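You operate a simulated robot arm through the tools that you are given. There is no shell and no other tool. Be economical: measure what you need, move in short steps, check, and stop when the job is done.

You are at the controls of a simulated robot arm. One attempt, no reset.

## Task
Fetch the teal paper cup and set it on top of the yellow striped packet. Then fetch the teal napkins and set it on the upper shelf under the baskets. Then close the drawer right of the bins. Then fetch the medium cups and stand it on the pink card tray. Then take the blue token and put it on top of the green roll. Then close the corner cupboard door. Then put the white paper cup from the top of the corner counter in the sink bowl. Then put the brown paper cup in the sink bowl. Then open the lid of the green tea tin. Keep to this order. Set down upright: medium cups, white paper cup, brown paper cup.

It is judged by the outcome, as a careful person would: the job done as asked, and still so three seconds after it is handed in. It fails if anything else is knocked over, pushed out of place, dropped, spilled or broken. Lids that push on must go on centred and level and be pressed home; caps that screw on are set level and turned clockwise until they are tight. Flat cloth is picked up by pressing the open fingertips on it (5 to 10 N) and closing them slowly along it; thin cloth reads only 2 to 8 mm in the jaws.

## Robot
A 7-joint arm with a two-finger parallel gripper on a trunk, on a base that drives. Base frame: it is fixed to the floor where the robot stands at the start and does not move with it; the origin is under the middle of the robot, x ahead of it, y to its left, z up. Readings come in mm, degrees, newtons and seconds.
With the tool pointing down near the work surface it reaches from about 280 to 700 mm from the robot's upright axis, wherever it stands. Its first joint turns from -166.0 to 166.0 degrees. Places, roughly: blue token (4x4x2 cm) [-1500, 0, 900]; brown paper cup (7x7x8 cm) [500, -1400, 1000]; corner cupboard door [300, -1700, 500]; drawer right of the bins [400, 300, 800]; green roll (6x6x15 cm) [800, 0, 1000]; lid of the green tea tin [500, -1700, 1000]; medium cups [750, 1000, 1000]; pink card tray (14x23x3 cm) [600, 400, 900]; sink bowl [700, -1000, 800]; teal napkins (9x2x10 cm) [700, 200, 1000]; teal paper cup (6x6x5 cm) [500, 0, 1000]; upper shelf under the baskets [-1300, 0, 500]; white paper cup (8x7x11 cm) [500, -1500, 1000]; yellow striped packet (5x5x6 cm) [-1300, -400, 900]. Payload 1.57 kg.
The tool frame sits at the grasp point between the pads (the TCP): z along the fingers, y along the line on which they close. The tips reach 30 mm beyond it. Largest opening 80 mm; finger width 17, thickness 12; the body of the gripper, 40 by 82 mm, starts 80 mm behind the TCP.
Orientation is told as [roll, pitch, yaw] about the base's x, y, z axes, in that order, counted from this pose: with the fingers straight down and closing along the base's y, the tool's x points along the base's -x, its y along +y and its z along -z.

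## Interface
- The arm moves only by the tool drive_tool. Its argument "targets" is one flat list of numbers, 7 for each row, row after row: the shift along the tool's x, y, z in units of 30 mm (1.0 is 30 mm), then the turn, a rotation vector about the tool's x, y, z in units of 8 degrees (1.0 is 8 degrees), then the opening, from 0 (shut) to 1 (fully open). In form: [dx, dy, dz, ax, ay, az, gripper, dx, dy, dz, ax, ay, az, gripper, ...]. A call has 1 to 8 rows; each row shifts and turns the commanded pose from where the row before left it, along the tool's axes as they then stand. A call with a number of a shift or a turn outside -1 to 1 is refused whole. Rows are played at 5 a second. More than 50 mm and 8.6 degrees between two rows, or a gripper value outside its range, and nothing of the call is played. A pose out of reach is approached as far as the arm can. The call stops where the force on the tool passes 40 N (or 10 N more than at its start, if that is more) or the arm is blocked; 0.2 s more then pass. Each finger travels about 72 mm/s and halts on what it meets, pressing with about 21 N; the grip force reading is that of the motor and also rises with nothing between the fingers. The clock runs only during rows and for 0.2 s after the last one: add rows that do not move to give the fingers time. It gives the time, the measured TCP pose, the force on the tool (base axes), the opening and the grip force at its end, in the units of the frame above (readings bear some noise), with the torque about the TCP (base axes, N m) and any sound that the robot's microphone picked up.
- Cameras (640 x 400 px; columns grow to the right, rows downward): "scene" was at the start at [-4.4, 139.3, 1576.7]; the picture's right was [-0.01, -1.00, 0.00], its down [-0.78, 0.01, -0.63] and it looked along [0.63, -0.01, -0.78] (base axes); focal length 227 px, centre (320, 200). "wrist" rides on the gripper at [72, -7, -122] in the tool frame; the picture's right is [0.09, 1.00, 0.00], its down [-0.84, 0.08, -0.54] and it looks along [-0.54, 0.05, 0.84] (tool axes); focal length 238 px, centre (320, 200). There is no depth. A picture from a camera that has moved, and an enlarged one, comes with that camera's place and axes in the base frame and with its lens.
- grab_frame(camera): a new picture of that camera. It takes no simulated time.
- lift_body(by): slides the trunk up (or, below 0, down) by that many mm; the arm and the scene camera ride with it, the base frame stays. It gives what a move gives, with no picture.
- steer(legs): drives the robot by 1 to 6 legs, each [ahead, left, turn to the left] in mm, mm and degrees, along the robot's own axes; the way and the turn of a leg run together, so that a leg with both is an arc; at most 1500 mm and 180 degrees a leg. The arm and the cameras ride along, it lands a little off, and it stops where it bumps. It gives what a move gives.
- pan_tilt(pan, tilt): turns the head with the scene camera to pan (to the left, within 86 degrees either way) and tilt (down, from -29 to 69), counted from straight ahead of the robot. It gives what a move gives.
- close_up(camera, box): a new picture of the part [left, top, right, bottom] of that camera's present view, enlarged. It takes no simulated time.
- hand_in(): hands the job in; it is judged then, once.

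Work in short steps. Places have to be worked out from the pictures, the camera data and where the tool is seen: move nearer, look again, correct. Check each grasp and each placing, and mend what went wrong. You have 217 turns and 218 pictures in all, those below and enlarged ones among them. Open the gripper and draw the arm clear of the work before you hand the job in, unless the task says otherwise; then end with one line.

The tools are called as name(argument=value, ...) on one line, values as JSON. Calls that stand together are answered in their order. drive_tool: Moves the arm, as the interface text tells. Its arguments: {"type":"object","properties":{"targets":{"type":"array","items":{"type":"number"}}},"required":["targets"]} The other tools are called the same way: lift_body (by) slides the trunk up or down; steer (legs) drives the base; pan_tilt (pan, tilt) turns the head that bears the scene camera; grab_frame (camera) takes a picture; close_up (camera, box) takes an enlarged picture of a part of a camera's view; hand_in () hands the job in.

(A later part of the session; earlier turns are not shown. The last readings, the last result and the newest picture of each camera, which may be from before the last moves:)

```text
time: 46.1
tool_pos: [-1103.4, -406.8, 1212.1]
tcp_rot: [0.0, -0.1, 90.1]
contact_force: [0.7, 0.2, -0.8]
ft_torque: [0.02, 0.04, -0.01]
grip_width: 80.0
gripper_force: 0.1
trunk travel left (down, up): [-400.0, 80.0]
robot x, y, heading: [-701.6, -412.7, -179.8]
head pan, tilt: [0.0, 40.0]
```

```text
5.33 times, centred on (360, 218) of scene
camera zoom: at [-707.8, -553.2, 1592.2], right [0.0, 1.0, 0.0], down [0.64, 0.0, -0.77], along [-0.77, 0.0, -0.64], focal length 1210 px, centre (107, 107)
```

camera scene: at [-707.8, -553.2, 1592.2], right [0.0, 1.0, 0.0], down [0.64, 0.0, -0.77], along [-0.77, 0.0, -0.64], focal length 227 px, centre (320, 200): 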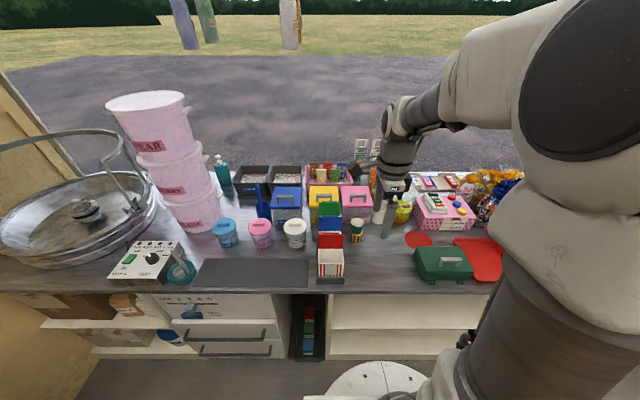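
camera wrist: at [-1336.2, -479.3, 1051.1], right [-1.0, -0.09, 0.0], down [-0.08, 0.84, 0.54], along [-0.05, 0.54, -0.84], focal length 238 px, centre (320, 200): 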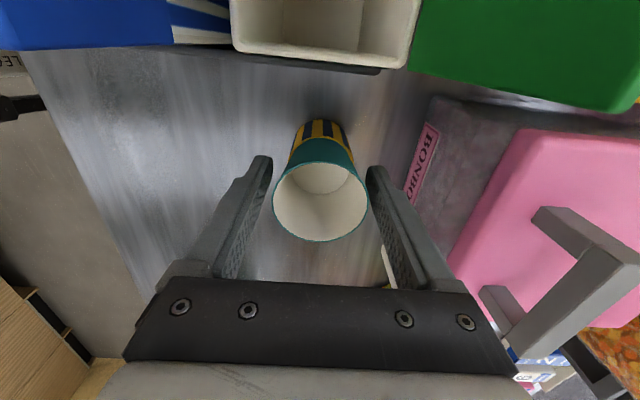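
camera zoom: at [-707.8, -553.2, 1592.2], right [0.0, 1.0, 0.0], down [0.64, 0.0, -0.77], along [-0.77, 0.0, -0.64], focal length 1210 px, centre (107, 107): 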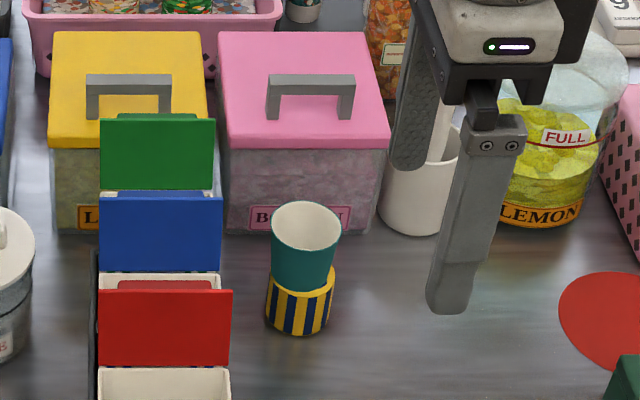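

Task 1 is done. Now I'll back off, turn round and drive to about (50, 30), facing the first counter for the napkins.

steer(legs=[[-450, 0, 0], [0, 0, 180], [280, 442, 0]])

pan_tilt(pan=10, tilt=45)

grab_frame(camera="scene")

grab_frame(camera="wrist")

```text
time: 62.8
tool_pos: [446.9, -12.1, 1213.7]
tcp_rot: [0.1, -0.1, -92.7]
contact_force: [-0.1, 1.1, 0.2]
ft_torque: [-0.01, -0.03, -0.01]
grip_width: 80.2
gripper_force: 0.0
trunk travel left (down, up): [-400.0, 80.0]
robot x, y, heading: [46.7, 12.8, -2.7]
head pan, tilt: [0.0, 40.0]
```

```text
time: 63.5
tool_pos: [444.9, -13.3, 1213.5]
tcp_rot: [0.0, 0.0, -92.6]
contact_force: [0.1, 0.0, -0.3]
ft_torque: [-0.01, 0.02, 0.02]
grip_width: 79.9
gripper_force: 0.0
trunk travel left (down, up): [-400.0, 80.0]
robot x, y, heading: [42.8, 14.3, -2.9]
head pan, tilt: [10.0, 45.0]
```

```text
178 pictures are left
camera scene: at [52.6, 168.5, 1585.0], right [0.13, -0.99, 0.0], down [-0.7, -0.09, -0.71], along [0.7, 0.09, -0.71], focal length 227 px, centre (320, 200)
```

scene: 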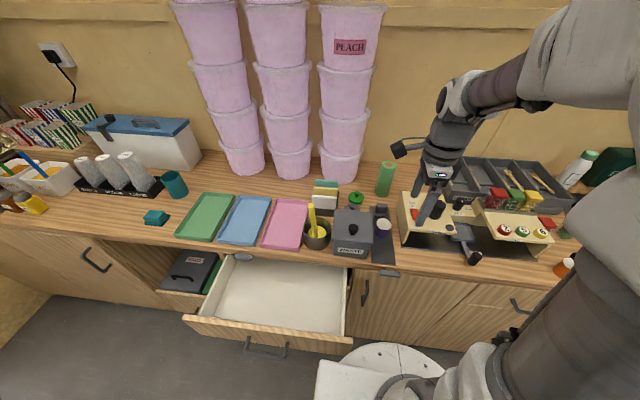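

```text
177 pictures are left
camera wrist: at [443.2, 60.3, 1335.9], right [1.0, 0.04, 0.0], down [0.04, -0.84, 0.54], along [0.02, -0.54, -0.84], focal length 238 px, centre (320, 200)
```

wrist: 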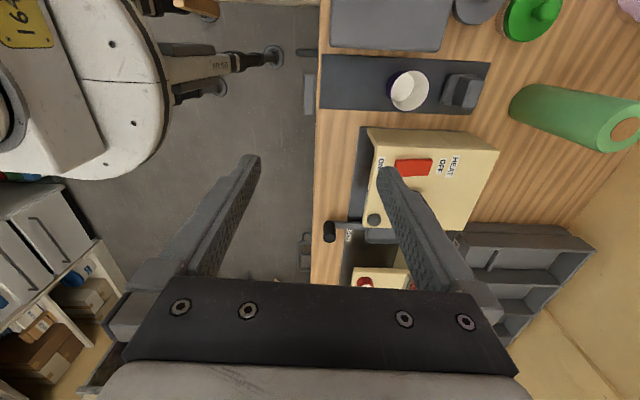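

I'll zoom in on the napkin holder.

close_up(camera="scene", box=[280, 130, 400, 205])

```text
5.33 times, centred on (340, 168) of scene
camera zoom: at [52.6, 168.5, 1585.0], right [0.13, -0.99, 0.0], down [-0.7, -0.09, -0.71], along [0.7, 0.09, -0.71], focal length 1210 px, centre (213, 373)
```

zoom: 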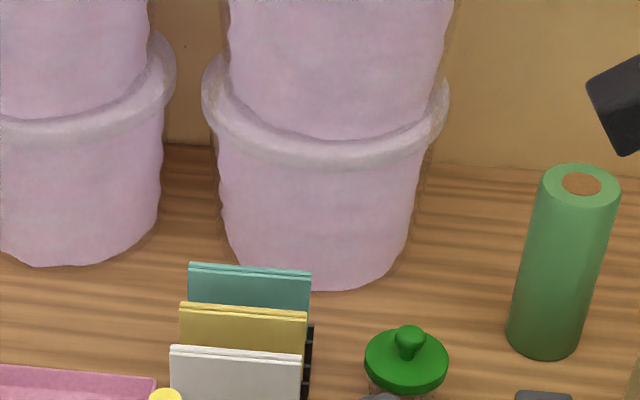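

The teal napkin's top is at about (716, 228, 1020), with tubs some 80 mm behind it. I'll creep 25 mm forward and swing the arm toward the napkins at height.

steer(legs=[[25, 15, 3]])

drive_tool(targets=[1, 0.7, 0, 0, 0, 0, 1, 1, 0.7, 0, 0, 0, 0, 1, 1, 0.7, 0, 0, 0, 0, 1, 1, 0.7, 0, 0, 0, 0, 1, 1, 0.7, 0, 0, 0, 0, 1, 1, 0.7, 0, 0, 0, 0, 1, 0.5, 0.7, 0, 0, 0, 0, 1])

grab_frame(camera="wrist")

grab_frame(camera="scene")

```text
time: 64.4
tool_pos: [472.8, 22.7, 1212.2]
tcp_rot: [0.0, 0.0, -89.7]
contact_force: [0.1, -0.7, -0.1]
ft_torque: [0.0, -0.01, -0.03]
grip_width: 80.1
gripper_force: 0.1
trunk travel left (down, up): [-400.0, 80.0]
robot x, y, heading: [72.1, 28.5, 0.2]
head pan, tilt: [10.0, 45.0]
```

```text
time: 66.0
tool_pos: [619.0, 219.3, 1212.9]
tcp_rot: [0.0, 0.0, -89.7]
contact_force: [-1.2, 0.4, 0.8]
ft_torque: [-0.02, 0.01, -0.01]
grip_width: 79.9
gripper_force: 0.0
trunk travel left (down, up): [-400.0, 80.0]
robot x, y, heading: [70.1, 28.8, 0.5]
head pan, tilt: [10.0, 45.0]
```

```text
175 pictures are left
camera wrist: at [612.2, 291.8, 1334.8], right [1.0, 0.1, 0.0], down [0.08, -0.84, 0.54], along [0.05, -0.54, -0.84], focal length 238 px, centre (320, 200)
```

wrist: 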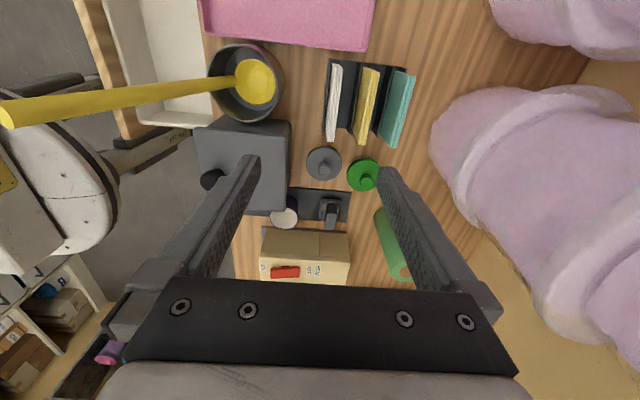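

```text
174 pictures are left
camera scene: at [70.1, 183.2, 1584.9], right [0.18, -0.98, 0.0], down [-0.7, -0.13, -0.71], along [0.7, 0.13, -0.71], focal length 227 px, centre (320, 200)
```

scene: 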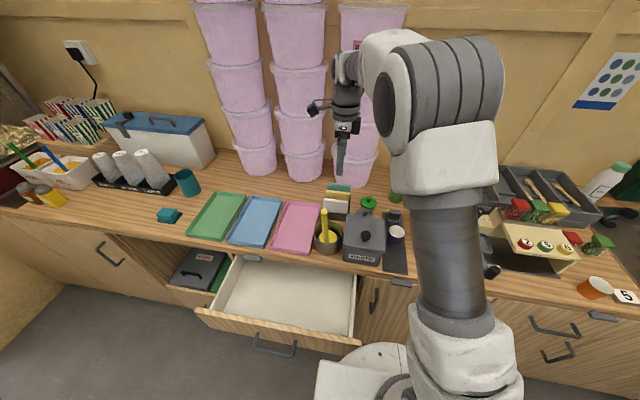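

The yellow stick's tip is tall, near (431, 241, 1187), so I must stay clear of it. I'll zoom in on the napkins.

close_up(camera="wrist", box=[300, 40, 460, 140])

close_up(camera="scene", box=[290, 165, 390, 228])

```text
4.00 times, centred on (380, 90) of wrist
camera zoom: at [612.2, 291.8, 1334.8], right [1.0, 0.1, 0.0], down [0.08, -0.84, 0.54], along [0.05, -0.54, -0.84], focal length 953 px, centre (80, 640)
```

zoom: 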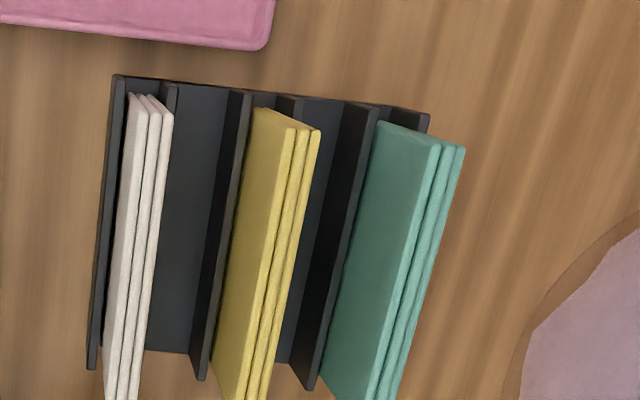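

```text
6.35 times, centred on (340, 196) of scene
camera zoom: at [70.1, 183.2, 1584.9], right [0.18, -0.98, 0.0], down [-0.7, -0.13, -0.71], along [0.7, 0.13, -0.71], focal length 1440 px, centre (193, 222)
```

zoom: 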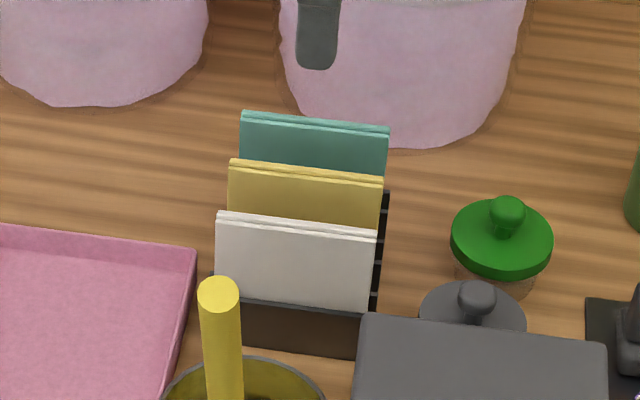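

The teal packet's top edge runs along y 188–273 at x≈725 with its top at z≈1017. The divider tops are at about 965. I'll move above with the opening at 44 mm and come down part way to check.

drive_tool(targets=[0.37, 1, 0, 0, 0, 0, 0.56, 0, 1, 0, 0, 0, 0, 0.56, 0, 1, 0, 0, 0, 0, 0.56, 0, 0.5, 1, 0, 0, 0, 0.56, 0, 0, 1, 0, 0, 0, 0.56, 0, 0, 1, 0, 0, 0, 0.56, 0, 0, 0.7, 0, 0, 0, 0.56])

grab_frame(camera="wrist")

grab_frame(camera="scene")

```text
time: 67.6
tool_pos: [724.2, 230.5, 1102.4]
tcp_rot: [0.0, 0.1, -89.8]
contact_force: [0.5, -0.6, 0.0]
ft_torque: [0.01, -0.02, 0.0]
grip_width: 44.7
gripper_force: 0.0
trunk travel left (down, up): [-400.0, 80.0]
robot x, y, heading: [73.1, 29.1, 0.4]
head pan, tilt: [10.0, 45.0]
```

```text
171 pictures are left
camera wrist: at [717.3, 302.9, 1224.3], right [1.0, 0.1, 0.0], down [0.08, -0.84, 0.54], along [0.05, -0.54, -0.84], focal length 238 px, centre (320, 200)
```

wrist: 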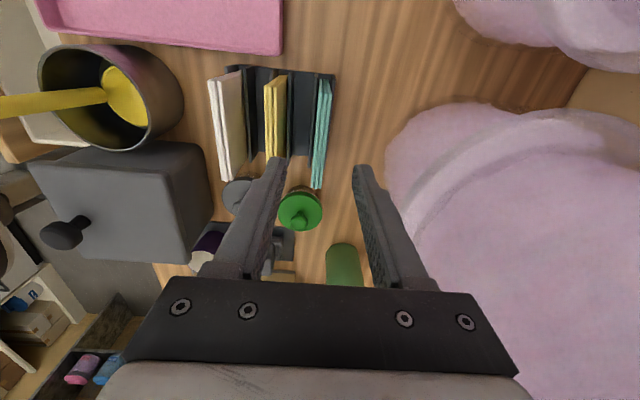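

```text
170 pictures are left
camera scene: at [70.1, 183.0, 1584.9], right [0.18, -0.98, 0.0], down [-0.7, -0.13, -0.71], along [0.7, 0.13, -0.71], focal length 227 px, centre (320, 200)
```

scene: 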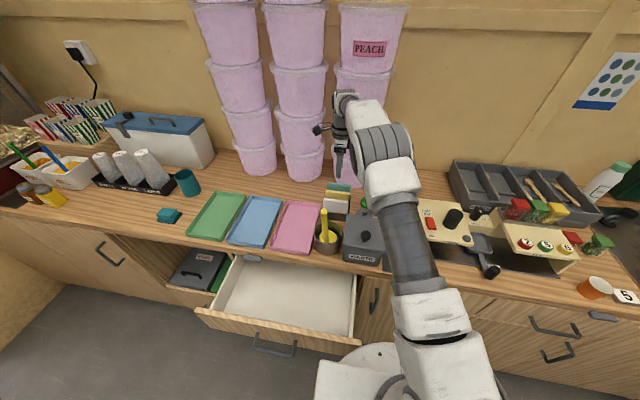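

Aligned within 2 mm. I'll go down 98 mm to TCP z = 1004 and look before closing.

drive_tool(targets=[0.05, -0.03, 0.9, 0, 0, 0, 0.56, 0, 0, 0.9, 0, 0, 0, 0.56, 0, 0, 0.8, 0, 0, 0, 0.56, 0, 0, 0.65, 0, 0, 0, 0.56])

grab_frame(camera="wrist")

close_up(camera="scene", box=[290, 110, 430, 228])

```text
time: 68.6
tool_pos: [723.2, 232.1, 1003.9]
tcp_rot: [0.0, 0.0, -89.7]
contact_force: [0.6, 0.2, -0.2]
ft_torque: [0.0, 0.0, 0.01]
grip_width: 44.6
gripper_force: 0.1
trunk travel left (down, up): [-400.0, 80.0]
robot x, y, heading: [71.1, 27.2, 0.3]
head pan, tilt: [10.0, 45.0]
```

```text
169 pictures are left
camera wrist: at [716.2, 304.2, 1127.0], right [1.0, 0.1, 0.0], down [0.08, -0.84, 0.54], along [0.05, -0.54, -0.84], focal length 238 px, centre (320, 200)
```

wrist: 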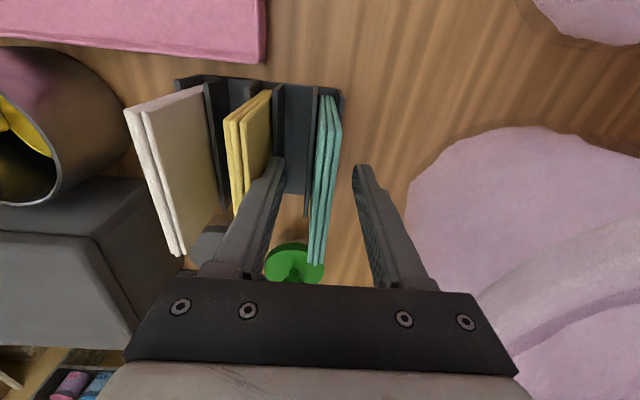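

```text
3.39 times, centred on (360, 169) of scene
camera zoom: at [70.0, 183.0, 1585.0], right [0.18, -0.98, 0.0], down [-0.7, -0.13, -0.71], along [0.7, 0.13, -0.71], focal length 769 px, centre (184, 305)
```

zoom: 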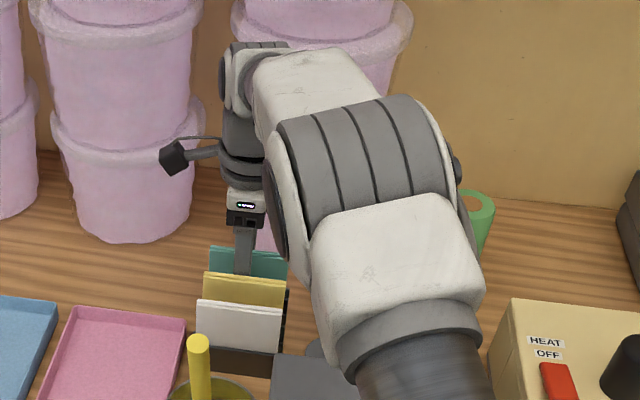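

The fingers straddle the teal pack only. Closing.

drive_tool(targets=[0, 0, 0, 0, 0, 0, 0.4, 0, 0, 0, 0, 0, 0, 0.25, 0, 0, 0, 0, 0, 0, 0.12, 0, 0, 0, 0, 0, 0, 0.05, 0, 0, 0, 0, 0, 0, 0.05])

grab_frame(camera="wrist")

```text
time: 69.8
tool_pos: [722.7, 231.2, 1005.7]
tcp_rot: [-0.1, 0.1, -89.7]
contact_force: [-0.1, 0.6, 0.3]
ft_torque: [0.02, -0.02, 0.01]
grip_width: 10.0
gripper_force: 11.7
trunk travel left (down, up): [-400.0, 80.0]
robot x, y, heading: [70.9, 31.0, 0.3]
head pan, tilt: [10.0, 45.0]
```

```text
167 pictures are left
camera wrist: at [716.3, 304.1, 1127.4], right [1.0, 0.1, 0.0], down [0.08, -0.84, 0.54], along [0.05, -0.54, -0.84], focal length 238 px, centre (320, 200)
```

wrist: 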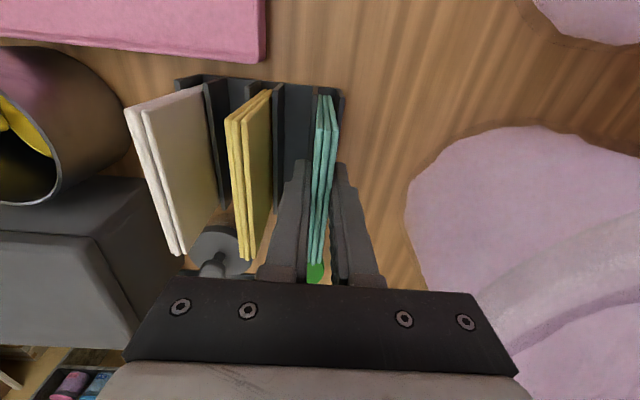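

Gripped at 10 mm. I'll tighten and lift.

drive_tool(targets=[0, 0, 0, 0, 0, 0, 0, 0, 0, 0, 0, 0, 0, 0, 0, 0, -0.5, 0, 0, 0, 0, 0, 0, -1, 0, 0, 0, 0, 0, 0, -1, 0, 0, 0, 0])

grab_frame(camera="wrist")

```text
time: 71.0
tool_pos: [722.3, 231.8, 1079.7]
tcp_rot: [0.0, -0.1, -89.7]
contact_force: [0.6, -0.2, 0.1]
ft_torque: [0.02, 0.05, 0.0]
grip_width: 10.0
gripper_force: 13.0
trunk travel left (down, up): [-400.0, 80.0]
robot x, y, heading: [71.8, 26.4, 0.2]
head pan, tilt: [10.0, 45.0]
```

```text
166 pictures are left
camera wrist: at [715.5, 304.2, 1202.9], right [1.0, 0.1, 0.0], down [0.08, -0.84, 0.54], along [0.05, -0.54, -0.84], focal length 238 px, centre (320, 200)
```

wrist: 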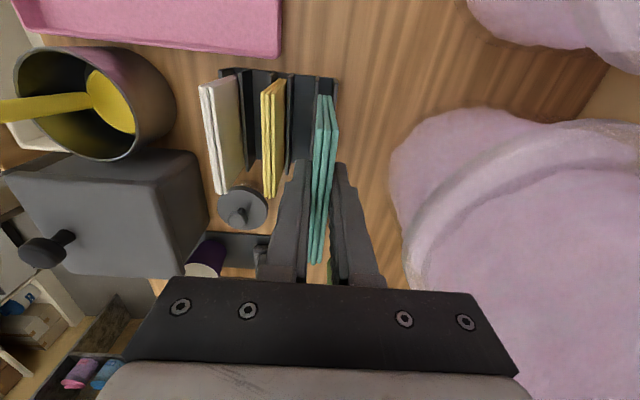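

The teal napkins are lifted. I'll go up to z≈1290, then pull back toward the robot, clear of the yellow stick.

drive_tool(targets=[0, 0, -1, 0, 0, 0, 0, 0, 0, -1, 0, 0, 0, 0, 0, 0, -1, 0, 0, 0, 0, 0, 0, -1, 0, 0, 0, 0, 0, 0, -1, 0, 0, 0, 0, 0, 0, -1, 0, 0, 0, 0, 0, 0, -1, 0, 0, 0, 0])

drive_tool(targets=[-0.8, -1, 0, 0, 0, 0, 0, -0.8, -1, 0, 0, 0, 0, 0, -0.8, -1, 0, 0, 0, 0, 0, -0.8, -1, 0, 0, 0, 0, 0, -0.8, -1, 0, 0, 0, 0, 0, -0.8, -1, 0, 0, 0, 0, 0, -0.8, -1, 0, 0, 0, 0, 0, -0.8, -1, 0, 0, 0, 0, 0])

grab_frame(camera="scene")

grab_frame(camera="wrist")

```text
time: 72.6
tool_pos: [706.1, 227.7, 1266.0]
tcp_rot: [0.1, -0.1, -89.6]
contact_force: [0.1, -0.6, -0.6]
ft_torque: [-0.04, -0.03, 0.0]
grip_width: 9.8
gripper_force: 11.8
out of reach, approached as far as the arm can: row 6, 7
trunk travel left (down, up): [-400.0, 80.0]
robot x, y, heading: [66.8, 28.7, 0.2]
head pan, tilt: [10.0, 45.0]
```

```text
time: 74.4
tool_pos: [468.1, 34.5, 1265.7]
tcp_rot: [0.0, 0.0, -89.6]
contact_force: [0.4, 0.5, 0.6]
ft_torque: [0.04, 0.04, -0.01]
grip_width: 9.9
gripper_force: 11.7
trunk travel left (down, up): [-400.0, 80.0]
robot x, y, heading: [71.4, 29.3, 0.2]
head pan, tilt: [10.0, 45.0]
```

```text
165 pictures are left
camera scene: at [69.7, 182.9, 1585.0], right [0.18, -0.98, 0.0], down [-0.7, -0.13, -0.71], along [0.7, 0.13, -0.71], focal length 227 px, centre (320, 200)
```

scene: 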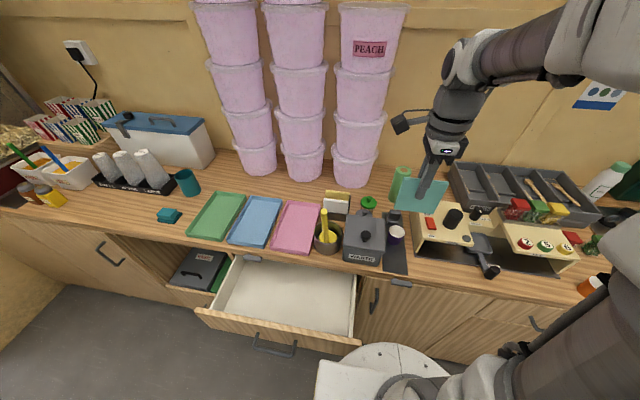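

```text
164 pictures are left
camera wrist: at [461.7, 106.2, 1387.8], right [1.0, 0.1, 0.0], down [0.08, -0.84, 0.54], along [0.05, -0.54, -0.84], focal length 238 px, centre (320, 200)
```

wrist: 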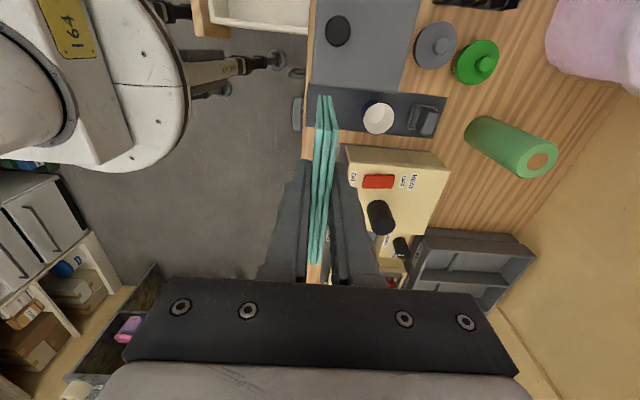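

The napkins are in hand. I'll back away, turn round to face the shelf side at y≈0, then lower the trunk for a view of the shelf.

steer(legs=[[-320, 0, 0], [0, 0, 180]])

lift_body(by=-300)

pan_tilt(pan=0, tilt=35)

grab_frame(camera="scene")

```text
time: 87.0
tool_pos: [-644.0, 18.0, 1265.2]
tcp_rot: [0.0, 0.0, 90.7]
contact_force: [0.0, 0.3, -0.7]
ft_torque: [-0.04, -0.02, -0.01]
grip_width: 10.0
gripper_force: 11.4
trunk travel left (down, up): [-400.0, 80.0]
robot x, y, heading: [-248.6, 27.0, -179.3]
head pan, tilt: [10.0, 45.0]
```

```text
time: 90.0
tool_pos: [-644.9, 18.3, 965.6]
tcp_rot: [0.0, 0.1, 90.7]
contact_force: [-0.3, -0.1, 0.5]
ft_torque: [-0.04, -0.02, 0.03]
grip_width: 10.1
gripper_force: 12.3
trunk travel left (down, up): [-100.0, 380.0]
robot x, y, heading: [-246.1, 24.3, -179.1]
head pan, tilt: [10.0, 45.0]
```

```text
time: 90.7
tool_pos: [-644.6, 17.3, 964.7]
tcp_rot: [0.0, 0.0, 90.7]
contact_force: [-0.1, -1.0, -0.4]
ft_torque: [0.0, 0.02, 0.01]
grip_width: 10.0
gripper_force: 12.5
trunk travel left (down, up): [-100.0, 380.0]
robot x, y, heading: [-249.6, 27.5, -179.0]
head pan, tilt: [0.0, 35.0]
```

```text
163 pictures are left
camera scene: at [-253.8, -113.2, 1299.7], right [-0.01, 1.0, 0.0], down [0.57, 0.01, -0.82], along [-0.82, -0.01, -0.57], focal length 227 px, centre (320, 200)
```

scene: 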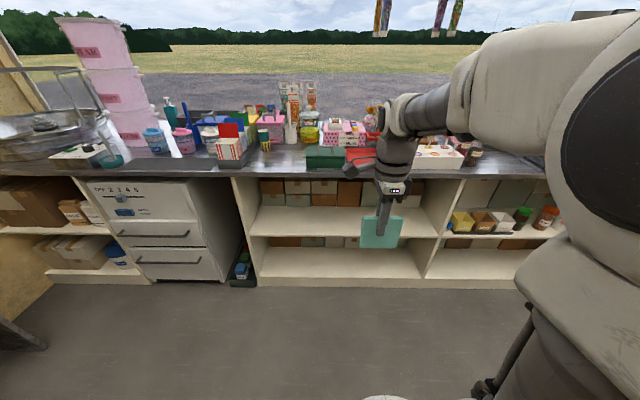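

close_up(camera="scene", box=[225, 165, 465, 290])

```text
2.67 times, centred on (345, 228) of scene
camera zoom: at [-253.8, -113.2, 1299.7], right [-0.01, 1.0, 0.0], down [0.57, 0.01, -0.82], along [-0.82, -0.01, -0.57], focal length 605 px, centre (253, 127)
```

zoom: 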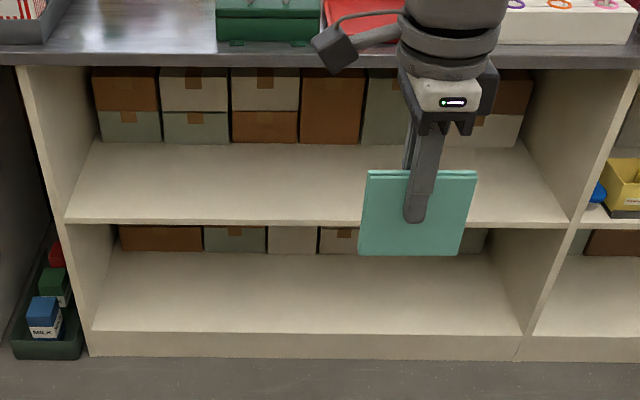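

The upper shelf in the wide compartment is at about z≈478, running x -1110 to -1370, and free below the back row of boxes. I'll tilt the tool forward 72° out here so the pack can go in nearly flat.

drive_tool(targets=[0, 0, 0, -1, 0, 0, 0, 0, 0, 0, -1, 0, 0, 0, 0, 0, 0, -1, 0, 0, 0, 0, 0, 0, -1, 0, 0, 0, 0, 0, 0, -1, 0, 0, 0, 0, 0, 0, -1, 0, 0, 0, 0, 0, 0, -1, 0, 0, 0, 0, 0, 0, -1, 0, 0, 0])

drive_tool(targets=[0, 0, 0, -1, 0, 0, 0])

grab_frame(camera="scene")

```text
time: 92.5
tool_pos: [-674.6, 17.4, 992.7]
tcp_rot: [64.1, 0.0, 90.8]
contact_force: [-0.4, -0.4, -0.4]
ft_torque: [-0.02, -0.01, -0.03]
grip_width: 10.1
gripper_force: 11.7
out of reach, approached as far as the arm can: row 7, 8
trunk travel left (down, up): [-100.0, 380.0]
robot x, y, heading: [-248.6, 29.9, -179.4]
head pan, tilt: [0.0, 35.0]
```

```text
time: 92.9
tool_pos: [-696.6, 15.2, 1007.8]
tcp_rot: [72.1, 0.0, 90.7]
contact_force: [0.3, 0.6, -0.1]
ft_torque: [0.01, -0.04, -0.02]
grip_width: 9.8
gripper_force: 11.8
out of reach, approached as far as the arm can: row 1
trunk travel left (down, up): [-100.0, 380.0]
robot x, y, heading: [-247.6, 27.1, -179.3]
head pan, tilt: [0.0, 35.0]
```

```text
161 pictures are left
camera scene: at [-253.6, -113.2, 1299.8], right [-0.01, 1.0, 0.0], down [0.57, 0.01, -0.82], along [-0.82, -0.01, -0.57], focal length 227 px, centre (320, 200)
```

scene: 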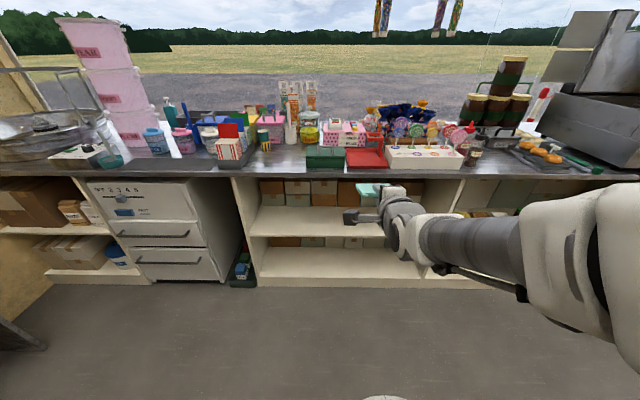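

The tool is tilted to 72° with the pack nearly horizontal. Now I'll lower it, still out in the open.

lift_body(by=-100)

drive_tool(targets=[0, -0.951, 0.309, 0, 0, 0, 0, 0, -0.951, 0.309, 0, 0, 0, 0, 0, -0.951, 0.309, 0, 0, 0, 0, 0, -0.951, 0.309, 0, 0, 0, 0, 0, -0.951, 0.309, 0, 0, 0, 0, 0, -0.951, 0.309, 0, 0, 0, 0, 0, -0.951, 0.309, 0, 0, 0, 0, 0, -0.951, 0.309, 0, 0, 0, 0])

grab_frame(camera="scene")

```text
time: 94.3
tool_pos: [-696.3, 15.3, 907.6]
tcp_rot: [72.1, 0.0, 90.8]
contact_force: [0.0, 0.4, -0.1]
ft_torque: [-0.01, -0.05, -0.01]
grip_width: 10.0
gripper_force: 12.1
trunk travel left (down, up): [0.0, 480.0]
robot x, y, heading: [-246.7, 23.9, -179.3]
head pan, tilt: [0.0, 35.0]
```

```text
time: 96.1
tool_pos: [-747.1, 14.7, 689.7]
tcp_rot: [72.1, -0.1, 90.8]
contact_force: [-0.7, -0.4, -1.1]
ft_torque: [-0.02, -0.04, -0.01]
grip_width: 9.8
gripper_force: 11.9
out of reach, approached as far as the arm can: row 1, 2, 3, 4, 5
trunk travel left (down, up): [0.0, 480.0]
robot x, y, heading: [-246.5, 27.4, -179.4]
head pan, tilt: [0.0, 35.0]
```

```text
160 pictures are left
camera scene: at [-253.6, -113.2, 1199.8], right [-0.01, 1.0, 0.0], down [0.57, 0.01, -0.82], along [-0.82, -0.01, -0.57], focal length 227 px, centre (320, 200)
```

scene: 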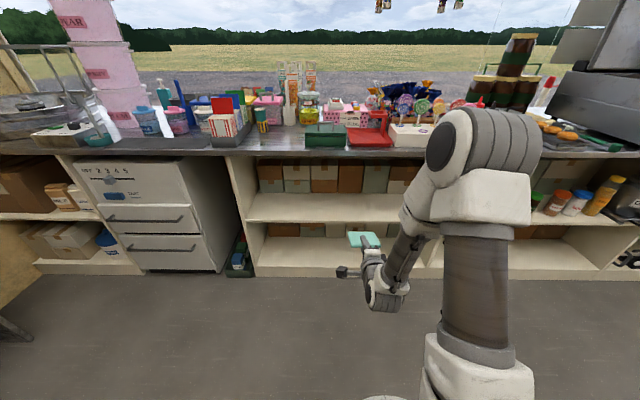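

Now I'll go lower, to z≈560.

drive_tool(targets=[0, -0.951, 0.309, 0, 0, 0, 0, 0, -0.951, 0.309, 0, 0, 0, 0, 0, -0.951, 0.309, 0, 0, 0, 0, 0, -0.951, 0.309, 0, 0, 0, 0])

grab_frame(camera="scene")

grab_frame(camera="wrist")

```text
time: 97.1
tool_pos: [-746.2, 13.7, 568.6]
tcp_rot: [72.0, -0.1, 90.8]
contact_force: [0.7, -0.4, -0.6]
ft_torque: [-0.01, -0.04, -0.02]
grip_width: 10.1
gripper_force: 11.9
trunk travel left (down, up): [0.0, 480.0]
robot x, y, heading: [-249.3, 29.8, -179.1]
head pan, tilt: [0.0, 35.0]
```

```text
159 pictures are left
camera scene: at [-253.7, -113.2, 1199.8], right [-0.01, 1.0, 0.0], down [0.57, 0.01, -0.82], along [-0.82, -0.01, -0.57], focal length 227 px, centre (320, 200)
```

scene: 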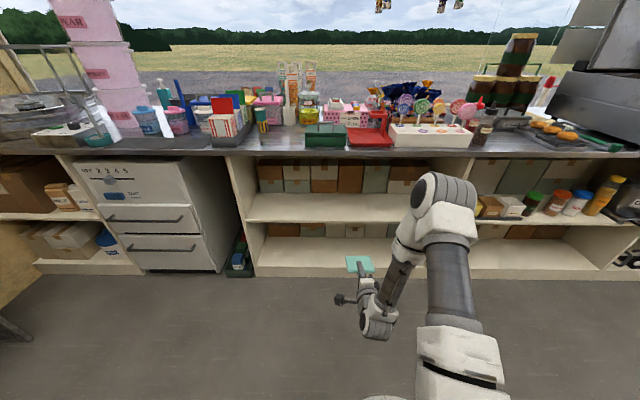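

```text
158 pictures are left
camera wrist: at [-626.2, -55.9, 600.5], right [-0.31, -0.1, 0.95], down [0.48, 0.84, 0.24], along [-0.82, 0.53, -0.21], focal length 238 px, centre (320, 200)
```

wrist: 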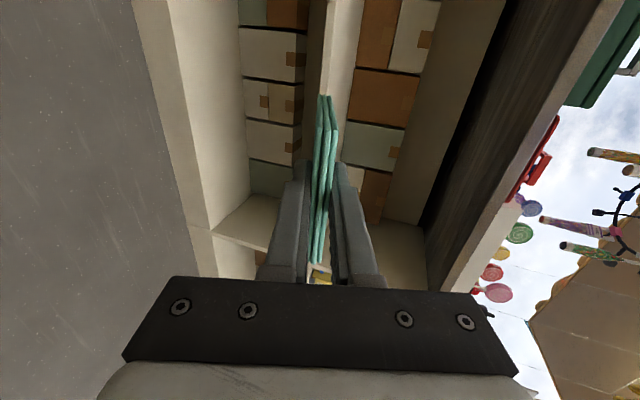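

The pack is at z≈568, below the counter and above the shelf. I'll drive 350 mm forward, then look.

steer(legs=[[350, 0, 0]])

grab_frame(camera="scene")

grab_frame(camera="wrist")

```text
time: 99.9
tool_pos: [-1094.2, 9.2, 568.0]
tcp_rot: [71.9, 0.0, 90.7]
contact_force: [0.0, 0.2, 0.0]
ft_torque: [0.02, 0.05, -0.01]
grip_width: 10.3
gripper_force: 11.9
trunk travel left (down, up): [0.0, 480.0]
robot x, y, heading: [-594.4, 22.4, -179.4]
head pan, tilt: [0.0, 35.0]
```

```text
157 pictures are left
camera scene: at [-602.6, -118.2, 1199.8], right [-0.01, 1.0, 0.0], down [0.57, 0.01, -0.82], along [-0.82, -0.01, -0.57], focal length 227 px, centre (320, 200)
```

scene: 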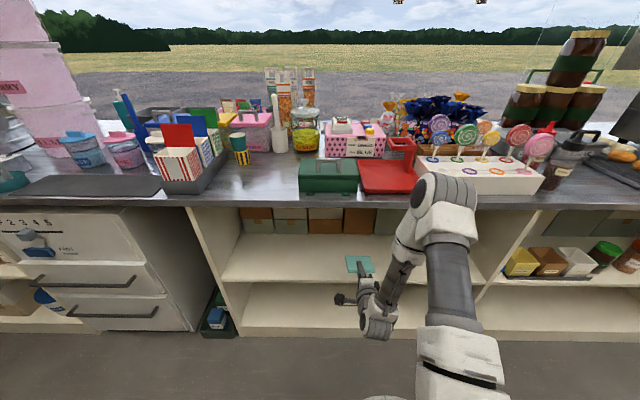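

```text
156 pictures are left
camera wrist: at [-975.1, -61.3, 600.8], right [-0.31, -0.1, 0.95], down [0.48, 0.84, 0.24], along [-0.82, 0.53, -0.21], focal length 238 px, centre (320, 200)
```

wrist: 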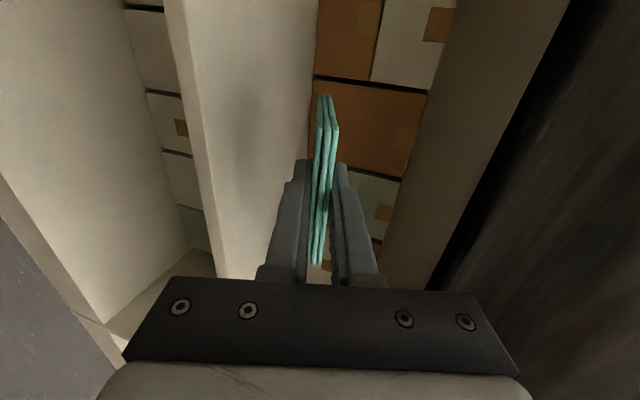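

The pack is over the shelf's front. I'll extend the arm forward 120 mm at the same height.

drive_tool(targets=[0, 0.309, 0.951, 0, 0, 0, 0, 0, 0.309, 0.951, 0, 0, 0, 0, 0, 0.309, 0.951, 0, 0, 0, 0, 0, 0.309, 0.951, 0, 0, 0, 0])

grab_frame(camera="scene")

grab_frame(camera="wrist")

```text
time: 100.9
tool_pos: [-1214.3, 7.3, 569.7]
tcp_rot: [71.9, 0.0, 90.9]
contact_force: [-0.3, -0.6, 0.0]
ft_torque: [0.0, 0.01, -0.01]
grip_width: 10.0
gripper_force: 11.8
trunk travel left (down, up): [0.0, 480.0]
robot x, y, heading: [-598.3, 22.0, -179.0]
head pan, tilt: [0.0, 35.0]
```

```text
155 pictures are left
camera scene: at [-602.6, -118.2, 1199.8], right [-0.01, 1.0, 0.0], down [0.57, 0.01, -0.82], along [-0.82, -0.01, -0.57], focal length 227 px, centre (320, 200)
```

scene: 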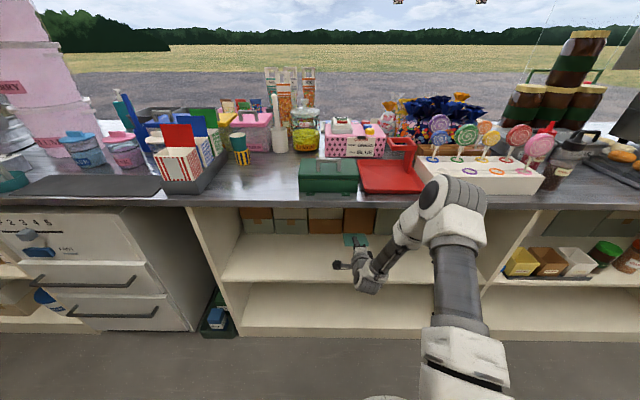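

```text
154 pictures are left
camera wrist: at [-1095.0, -62.8, 601.2], right [-0.31, -0.1, 0.95], down [0.48, 0.84, 0.24], along [-0.82, 0.53, -0.21], focal length 238 px, centre (320, 200)
```

wrist: 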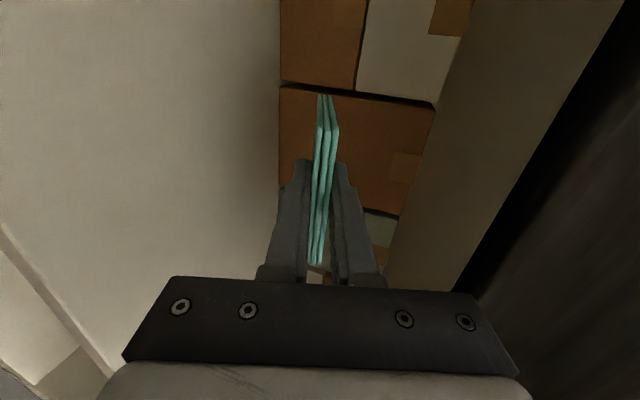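

Lowering toward the shelf in steps and watching the force.

drive_tool(targets=[0, -0.9, 0.29, 0, 0, 0, 0, 0, -0.5, 0.16, 0, 0, 0, 0, 0, 0, 0, 0, 0, 0, 0])

drive_tool(targets=[0, -0.3, 0.1, 0, 0, 0, 0, 0, 0, 0, 0, 0, 0, 0])

grab_frame(camera="wrist")

```text
time: 101.7
tool_pos: [-1213.7, 6.2, 525.1]
tcp_rot: [72.0, 0.0, 90.9]
contact_force: [-0.6, 0.5, -0.8]
ft_torque: [0.03, -0.03, -0.03]
grip_width: 9.9
gripper_force: 12.2
trunk travel left (down, up): [0.0, 480.0]
robot x, y, heading: [-598.2, 19.2, -179.0]
head pan, tilt: [0.0, 35.0]
```

```text
time: 102.3
tool_pos: [-1213.2, 8.7, 515.6]
tcp_rot: [72.0, 0.0, 90.8]
contact_force: [0.1, 0.6, -0.1]
ft_torque: [0.0, 0.0, -0.01]
grip_width: 9.7
gripper_force: 11.8
trunk travel left (down, up): [0.0, 480.0]
robot x, y, heading: [-596.9, 18.6, -179.5]
head pan, tilt: [0.0, 35.0]
```

```text
153 pictures are left
camera wrist: at [-1095.0, -62.7, 547.6], right [-0.31, -0.1, 0.95], down [0.48, 0.84, 0.24], along [-0.82, 0.53, -0.21], focal length 238 px, centre (320, 200)
```

wrist: 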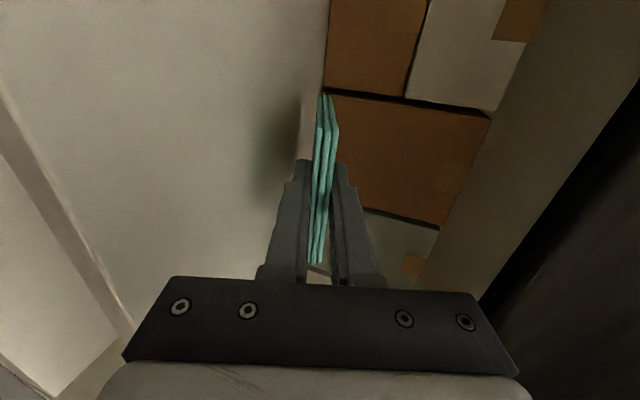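

drive_tool(targets=[0, -0.2, 0.06, 0, 0, 0, 0, 0, 0, 0, 0, 0, 0, 0])

drive_tool(targets=[0, -0.15, 0.05, 0, 0, 0, 0, 0, 0, 0, 0, 0, 0, 0])

grab_frame(camera="wrist")

```text
time: 102.9
tool_pos: [-1213.7, 6.4, 509.4]
tcp_rot: [72.0, 0.1, 90.8]
contact_force: [-0.2, 0.6, -0.7]
ft_torque: [0.02, -0.03, 0.0]
grip_width: 10.1
gripper_force: 12.2
trunk travel left (down, up): [0.0, 480.0]
robot x, y, heading: [-594.2, 21.7, -179.2]
head pan, tilt: [0.0, 35.0]
```

```text
time: 103.5
tool_pos: [-1214.1, 7.3, 503.9]
tcp_rot: [71.9, 0.0, 90.9]
contact_force: [-0.2, 0.1, -0.5]
ft_torque: [0.0, 0.0, 0.01]
grip_width: 9.9
gripper_force: 12.4
trunk travel left (down, up): [0.0, 480.0]
robot x, y, heading: [-593.0, 22.0, -179.1]
head pan, tilt: [0.0, 35.0]
```

```text
152 pictures are left
camera wrist: at [-1094.6, -63.0, 536.2], right [-0.31, -0.1, 0.95], down [0.48, 0.84, 0.24], along [-0.82, 0.53, -0.21], focal length 238 px, centre (320, 200)
```

wrist: 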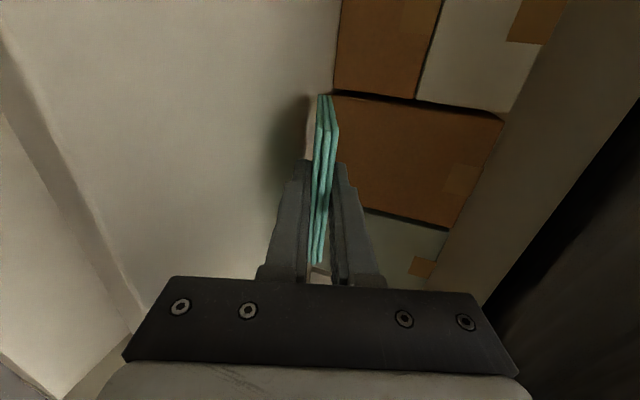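

drive_tool(targets=[0, -0.15, 0.05, 0, 0, 0, 0, 0, 0, 0, 0, 0, 0, 0])

drive_tool(targets=[0, -0.12, 0.04, 0, 0, 0, 0, 0, 0, 0, 0, 0, 0, 0])

drive_tool(targets=[0, -0.12, 0.04, 0, 0, 0, 0, 0, 0, 0, 0, 0, 0, 0])

grab_frame(camera="wrist")

```text
time: 104.1
tool_pos: [-1214.5, 7.4, 499.0]
tcp_rot: [72.0, 0.0, 90.8]
contact_force: [-0.3, 0.5, 0.1]
ft_torque: [0.0, 0.0, 0.01]
grip_width: 10.1
gripper_force: 12.0
trunk travel left (down, up): [0.0, 480.0]
robot x, y, heading: [-599.4, 21.7, -179.2]
head pan, tilt: [0.0, 35.0]
```

```text
time: 104.7
tool_pos: [-1213.6, 7.2, 494.4]
tcp_rot: [71.9, -0.1, 90.8]
contact_force: [0.6, -0.3, -0.1]
ft_torque: [0.03, 0.04, -0.03]
grip_width: 9.8
gripper_force: 12.4
trunk travel left (down, up): [0.0, 480.0]
robot x, y, heading: [-598.0, 20.0, -179.1]
head pan, tilt: [0.0, 35.0]
```

```text
time: 105.3
tool_pos: [-1213.3, 6.3, 491.6]
tcp_rot: [72.0, -0.1, 90.7]
contact_force: [-0.1, -0.5, -1.5]
ft_torque: [0.01, 0.03, -0.03]
grip_width: 10.0
gripper_force: 11.8
trunk travel left (down, up): [0.0, 480.0]
robot x, y, heading: [-596.5, 22.5, -179.1]
head pan, tilt: [0.0, 35.0]
```

```text
151 pictures are left
camera wrist: at [-1094.5, -63.1, 523.7], right [-0.31, -0.1, 0.95], down [0.48, 0.84, 0.24], along [-0.82, 0.53, -0.21], focal length 238 px, centre (320, 200)
```

wrist: 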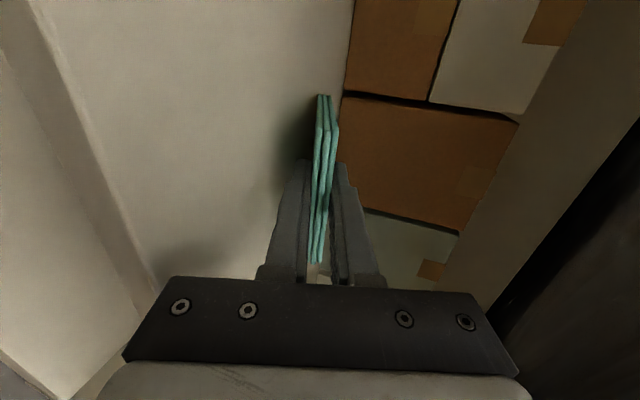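

drive_tool(targets=[0, -0.15, 0.05, 0, 0, 0, 0, 0, 0, 0, 0, 0, 0, 0])

drive_tool(targets=[0, -0.12, 0.04, 0, 0, 0, 0, 0, 0, 0, 0, 0, 0, 0])

drive_tool(targets=[0, -0.12, 0.04, 0, 0, 0, 0, 0, 0, 0, 0, 0, 0, 0])

grab_frame(camera="wrist")

close_up(camera="scene", box=[290, 200, 450, 300])

```text
time: 105.9
tool_pos: [-1215.0, 7.9, 488.6]
tcp_rot: [72.3, 0.0, 90.8]
contact_force: [0.8, -0.4, 6.3]
ft_torque: [-0.02, 0.5, 0.04]
grip_width: 10.3
gripper_force: 11.5
trunk travel left (down, up): [0.0, 480.0]
robot x, y, heading: [-598.5, 18.6, -178.8]
head pan, tilt: [0.0, 35.0]
```

```text
time: 106.5
tool_pos: [-1214.9, 6.2, 485.6]
tcp_rot: [72.3, 0.0, 90.7]
contact_force: [8.9, 0.7, 19.9]
ft_torque: [0.02, 0.77, 0.0]
grip_width: 11.7
gripper_force: 12.3
trunk travel left (down, up): [0.0, 480.0]
robot x, y, heading: [-594.1, 19.9, -178.9]
head pan, tilt: [0.0, 35.0]
```

```text
time: 106.9
tool_pos: [-1216.4, 6.8, 485.3]
tcp_rot: [72.9, -0.1, 90.9]
contact_force: [4.9, 0.6, 12.6]
ft_torque: [0.0, 0.64, -0.04]
grip_width: 12.0
gripper_force: 12.4
trunk travel left (down, up): [0.0, 480.0]
robot x, y, heading: [-594.8, 19.8, -179.4]
head pan, tilt: [0.0, 35.0]
stopped in row 1: the force on the tool passed its limit at 44 N (the readings are from after the stop); the commanded pose is now the measured one
```

```text
150 pictures are left
camera wrist: at [-1096.0, -63.4, 515.5], right [-0.29, -0.1, 0.95], down [0.48, 0.84, 0.23], along [-0.83, 0.53, -0.2], focal length 238 px, centre (320, 200)
```

wrist: 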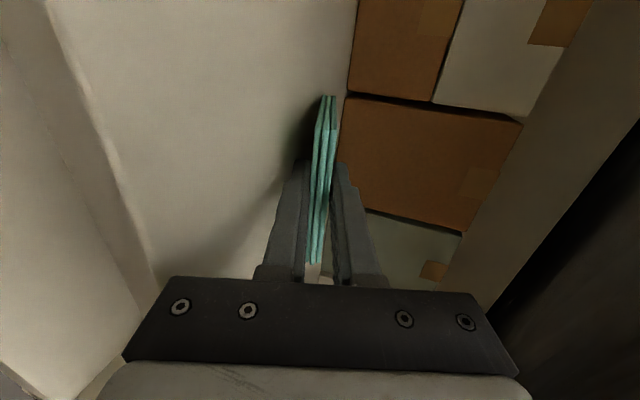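

```text
4.00 times, centred on (370, 250) of scene
camera zoom: at [-601.4, -118.1, 1199.5], right [-0.01, 1.0, 0.0], down [0.57, 0.01, -0.82], along [-0.82, -0.01, -0.57], focal length 908 px, centre (120, 0)
```

zoom: 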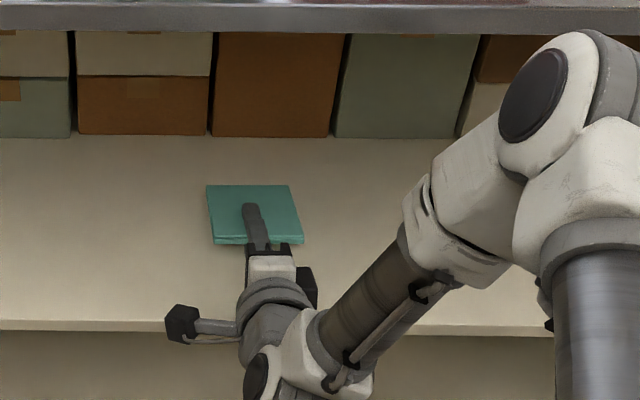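

The pack's edge is on the shelf. I'll open while rising slightly, then check.

drive_tool(targets=[0, 0.12, -0.04, 0, 0, 0, 0.16, 0, 0.12, -0.04, 0, 0, 0, 0.22, 0, 0.1, -0.03, 0, 0, 0, 0.3, 0, 0, 0, 0, 0, 0, 0.3])

grab_frame(camera="wrist")

close_up(camera="scene", box=[290, 200, 450, 300])

```text
time: 107.9
tool_pos: [-1214.3, 7.1, 492.7]
tcp_rot: [72.3, 0.1, 90.8]
contact_force: [0.2, -0.6, 0.1]
ft_torque: [0.02, 0.04, 0.02]
grip_width: 24.0
gripper_force: 0.0
trunk travel left (down, up): [0.0, 480.0]
robot x, y, heading: [-595.8, 25.8, -179.3]
head pan, tilt: [0.0, 35.0]
```

```text
148 pictures are left
camera wrist: at [-1095.0, -62.9, 524.0], right [-0.3, -0.1, 0.95], down [0.48, 0.84, 0.24], along [-0.82, 0.53, -0.21], focal length 238 px, centre (320, 200)
```

wrist: 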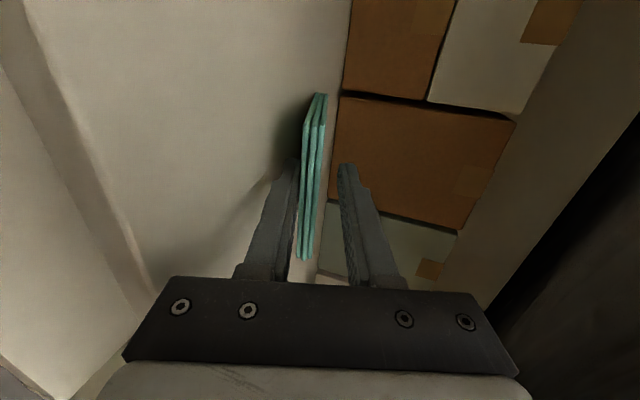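

```text
4.00 times, centred on (370, 250) of scene
camera zoom: at [-602.4, -118.1, 1199.7], right [-0.01, 1.0, 0.0], down [0.57, 0.01, -0.82], along [-0.82, -0.01, -0.57], focal length 908 px, centre (120, 0)
```

zoom: 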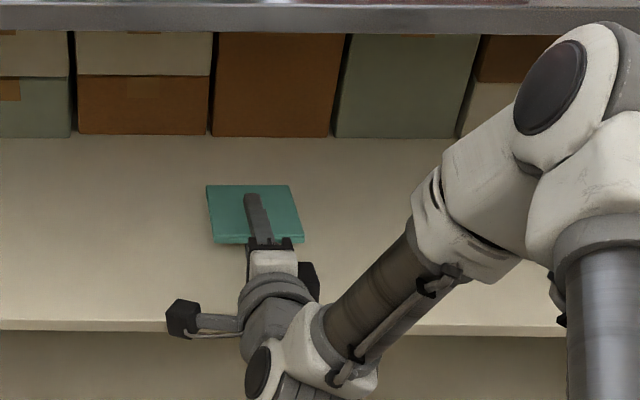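

The pack rests on the lower finger with its front edge on the shelf. I'll withdraw horizontally.

drive_tool(targets=[0, -0.309, -0.951, 0, 0, 0, 0.3, 0, -0.309, -0.951, 0, 0, 0, 0.3, 0, -0.309, -0.951, 0, 0, 0, 0.3])

close_up(camera="scene", box=[290, 200, 450, 300])

grab_frame(camera="wrist")

```text
time: 108.7
tool_pos: [-1123.6, 7.7, 492.5]
tcp_rot: [72.3, 0.0, 90.8]
contact_force: [-0.2, 0.4, -0.4]
ft_torque: [0.0, -0.02, -0.01]
grip_width: 23.8
gripper_force: 0.1
trunk travel left (down, up): [0.0, 480.0]
robot x, y, heading: [-593.3, 19.0, -179.2]
head pan, tilt: [0.0, 35.0]
```

```text
4.00 times, centred on (370, 250) of scene
camera zoom: at [-602.4, -118.2, 1199.8], right [-0.01, 1.0, 0.0], down [0.57, 0.01, -0.82], along [-0.82, -0.01, -0.57], focal length 908 px, centre (120, 0)
```

zoom: 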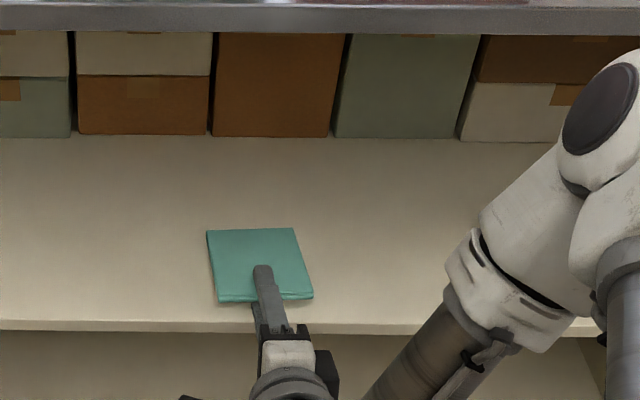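

```text
145 pictures are left
camera wrist: at [-1004.7, -62.5, 524.3], right [-0.3, -0.1, 0.95], down [0.48, 0.84, 0.24], along [-0.82, 0.53, -0.21], focal length 238 px, centre (320, 200)
```

wrist: 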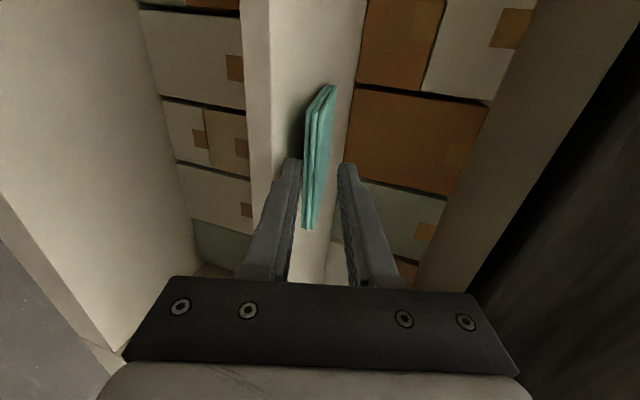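

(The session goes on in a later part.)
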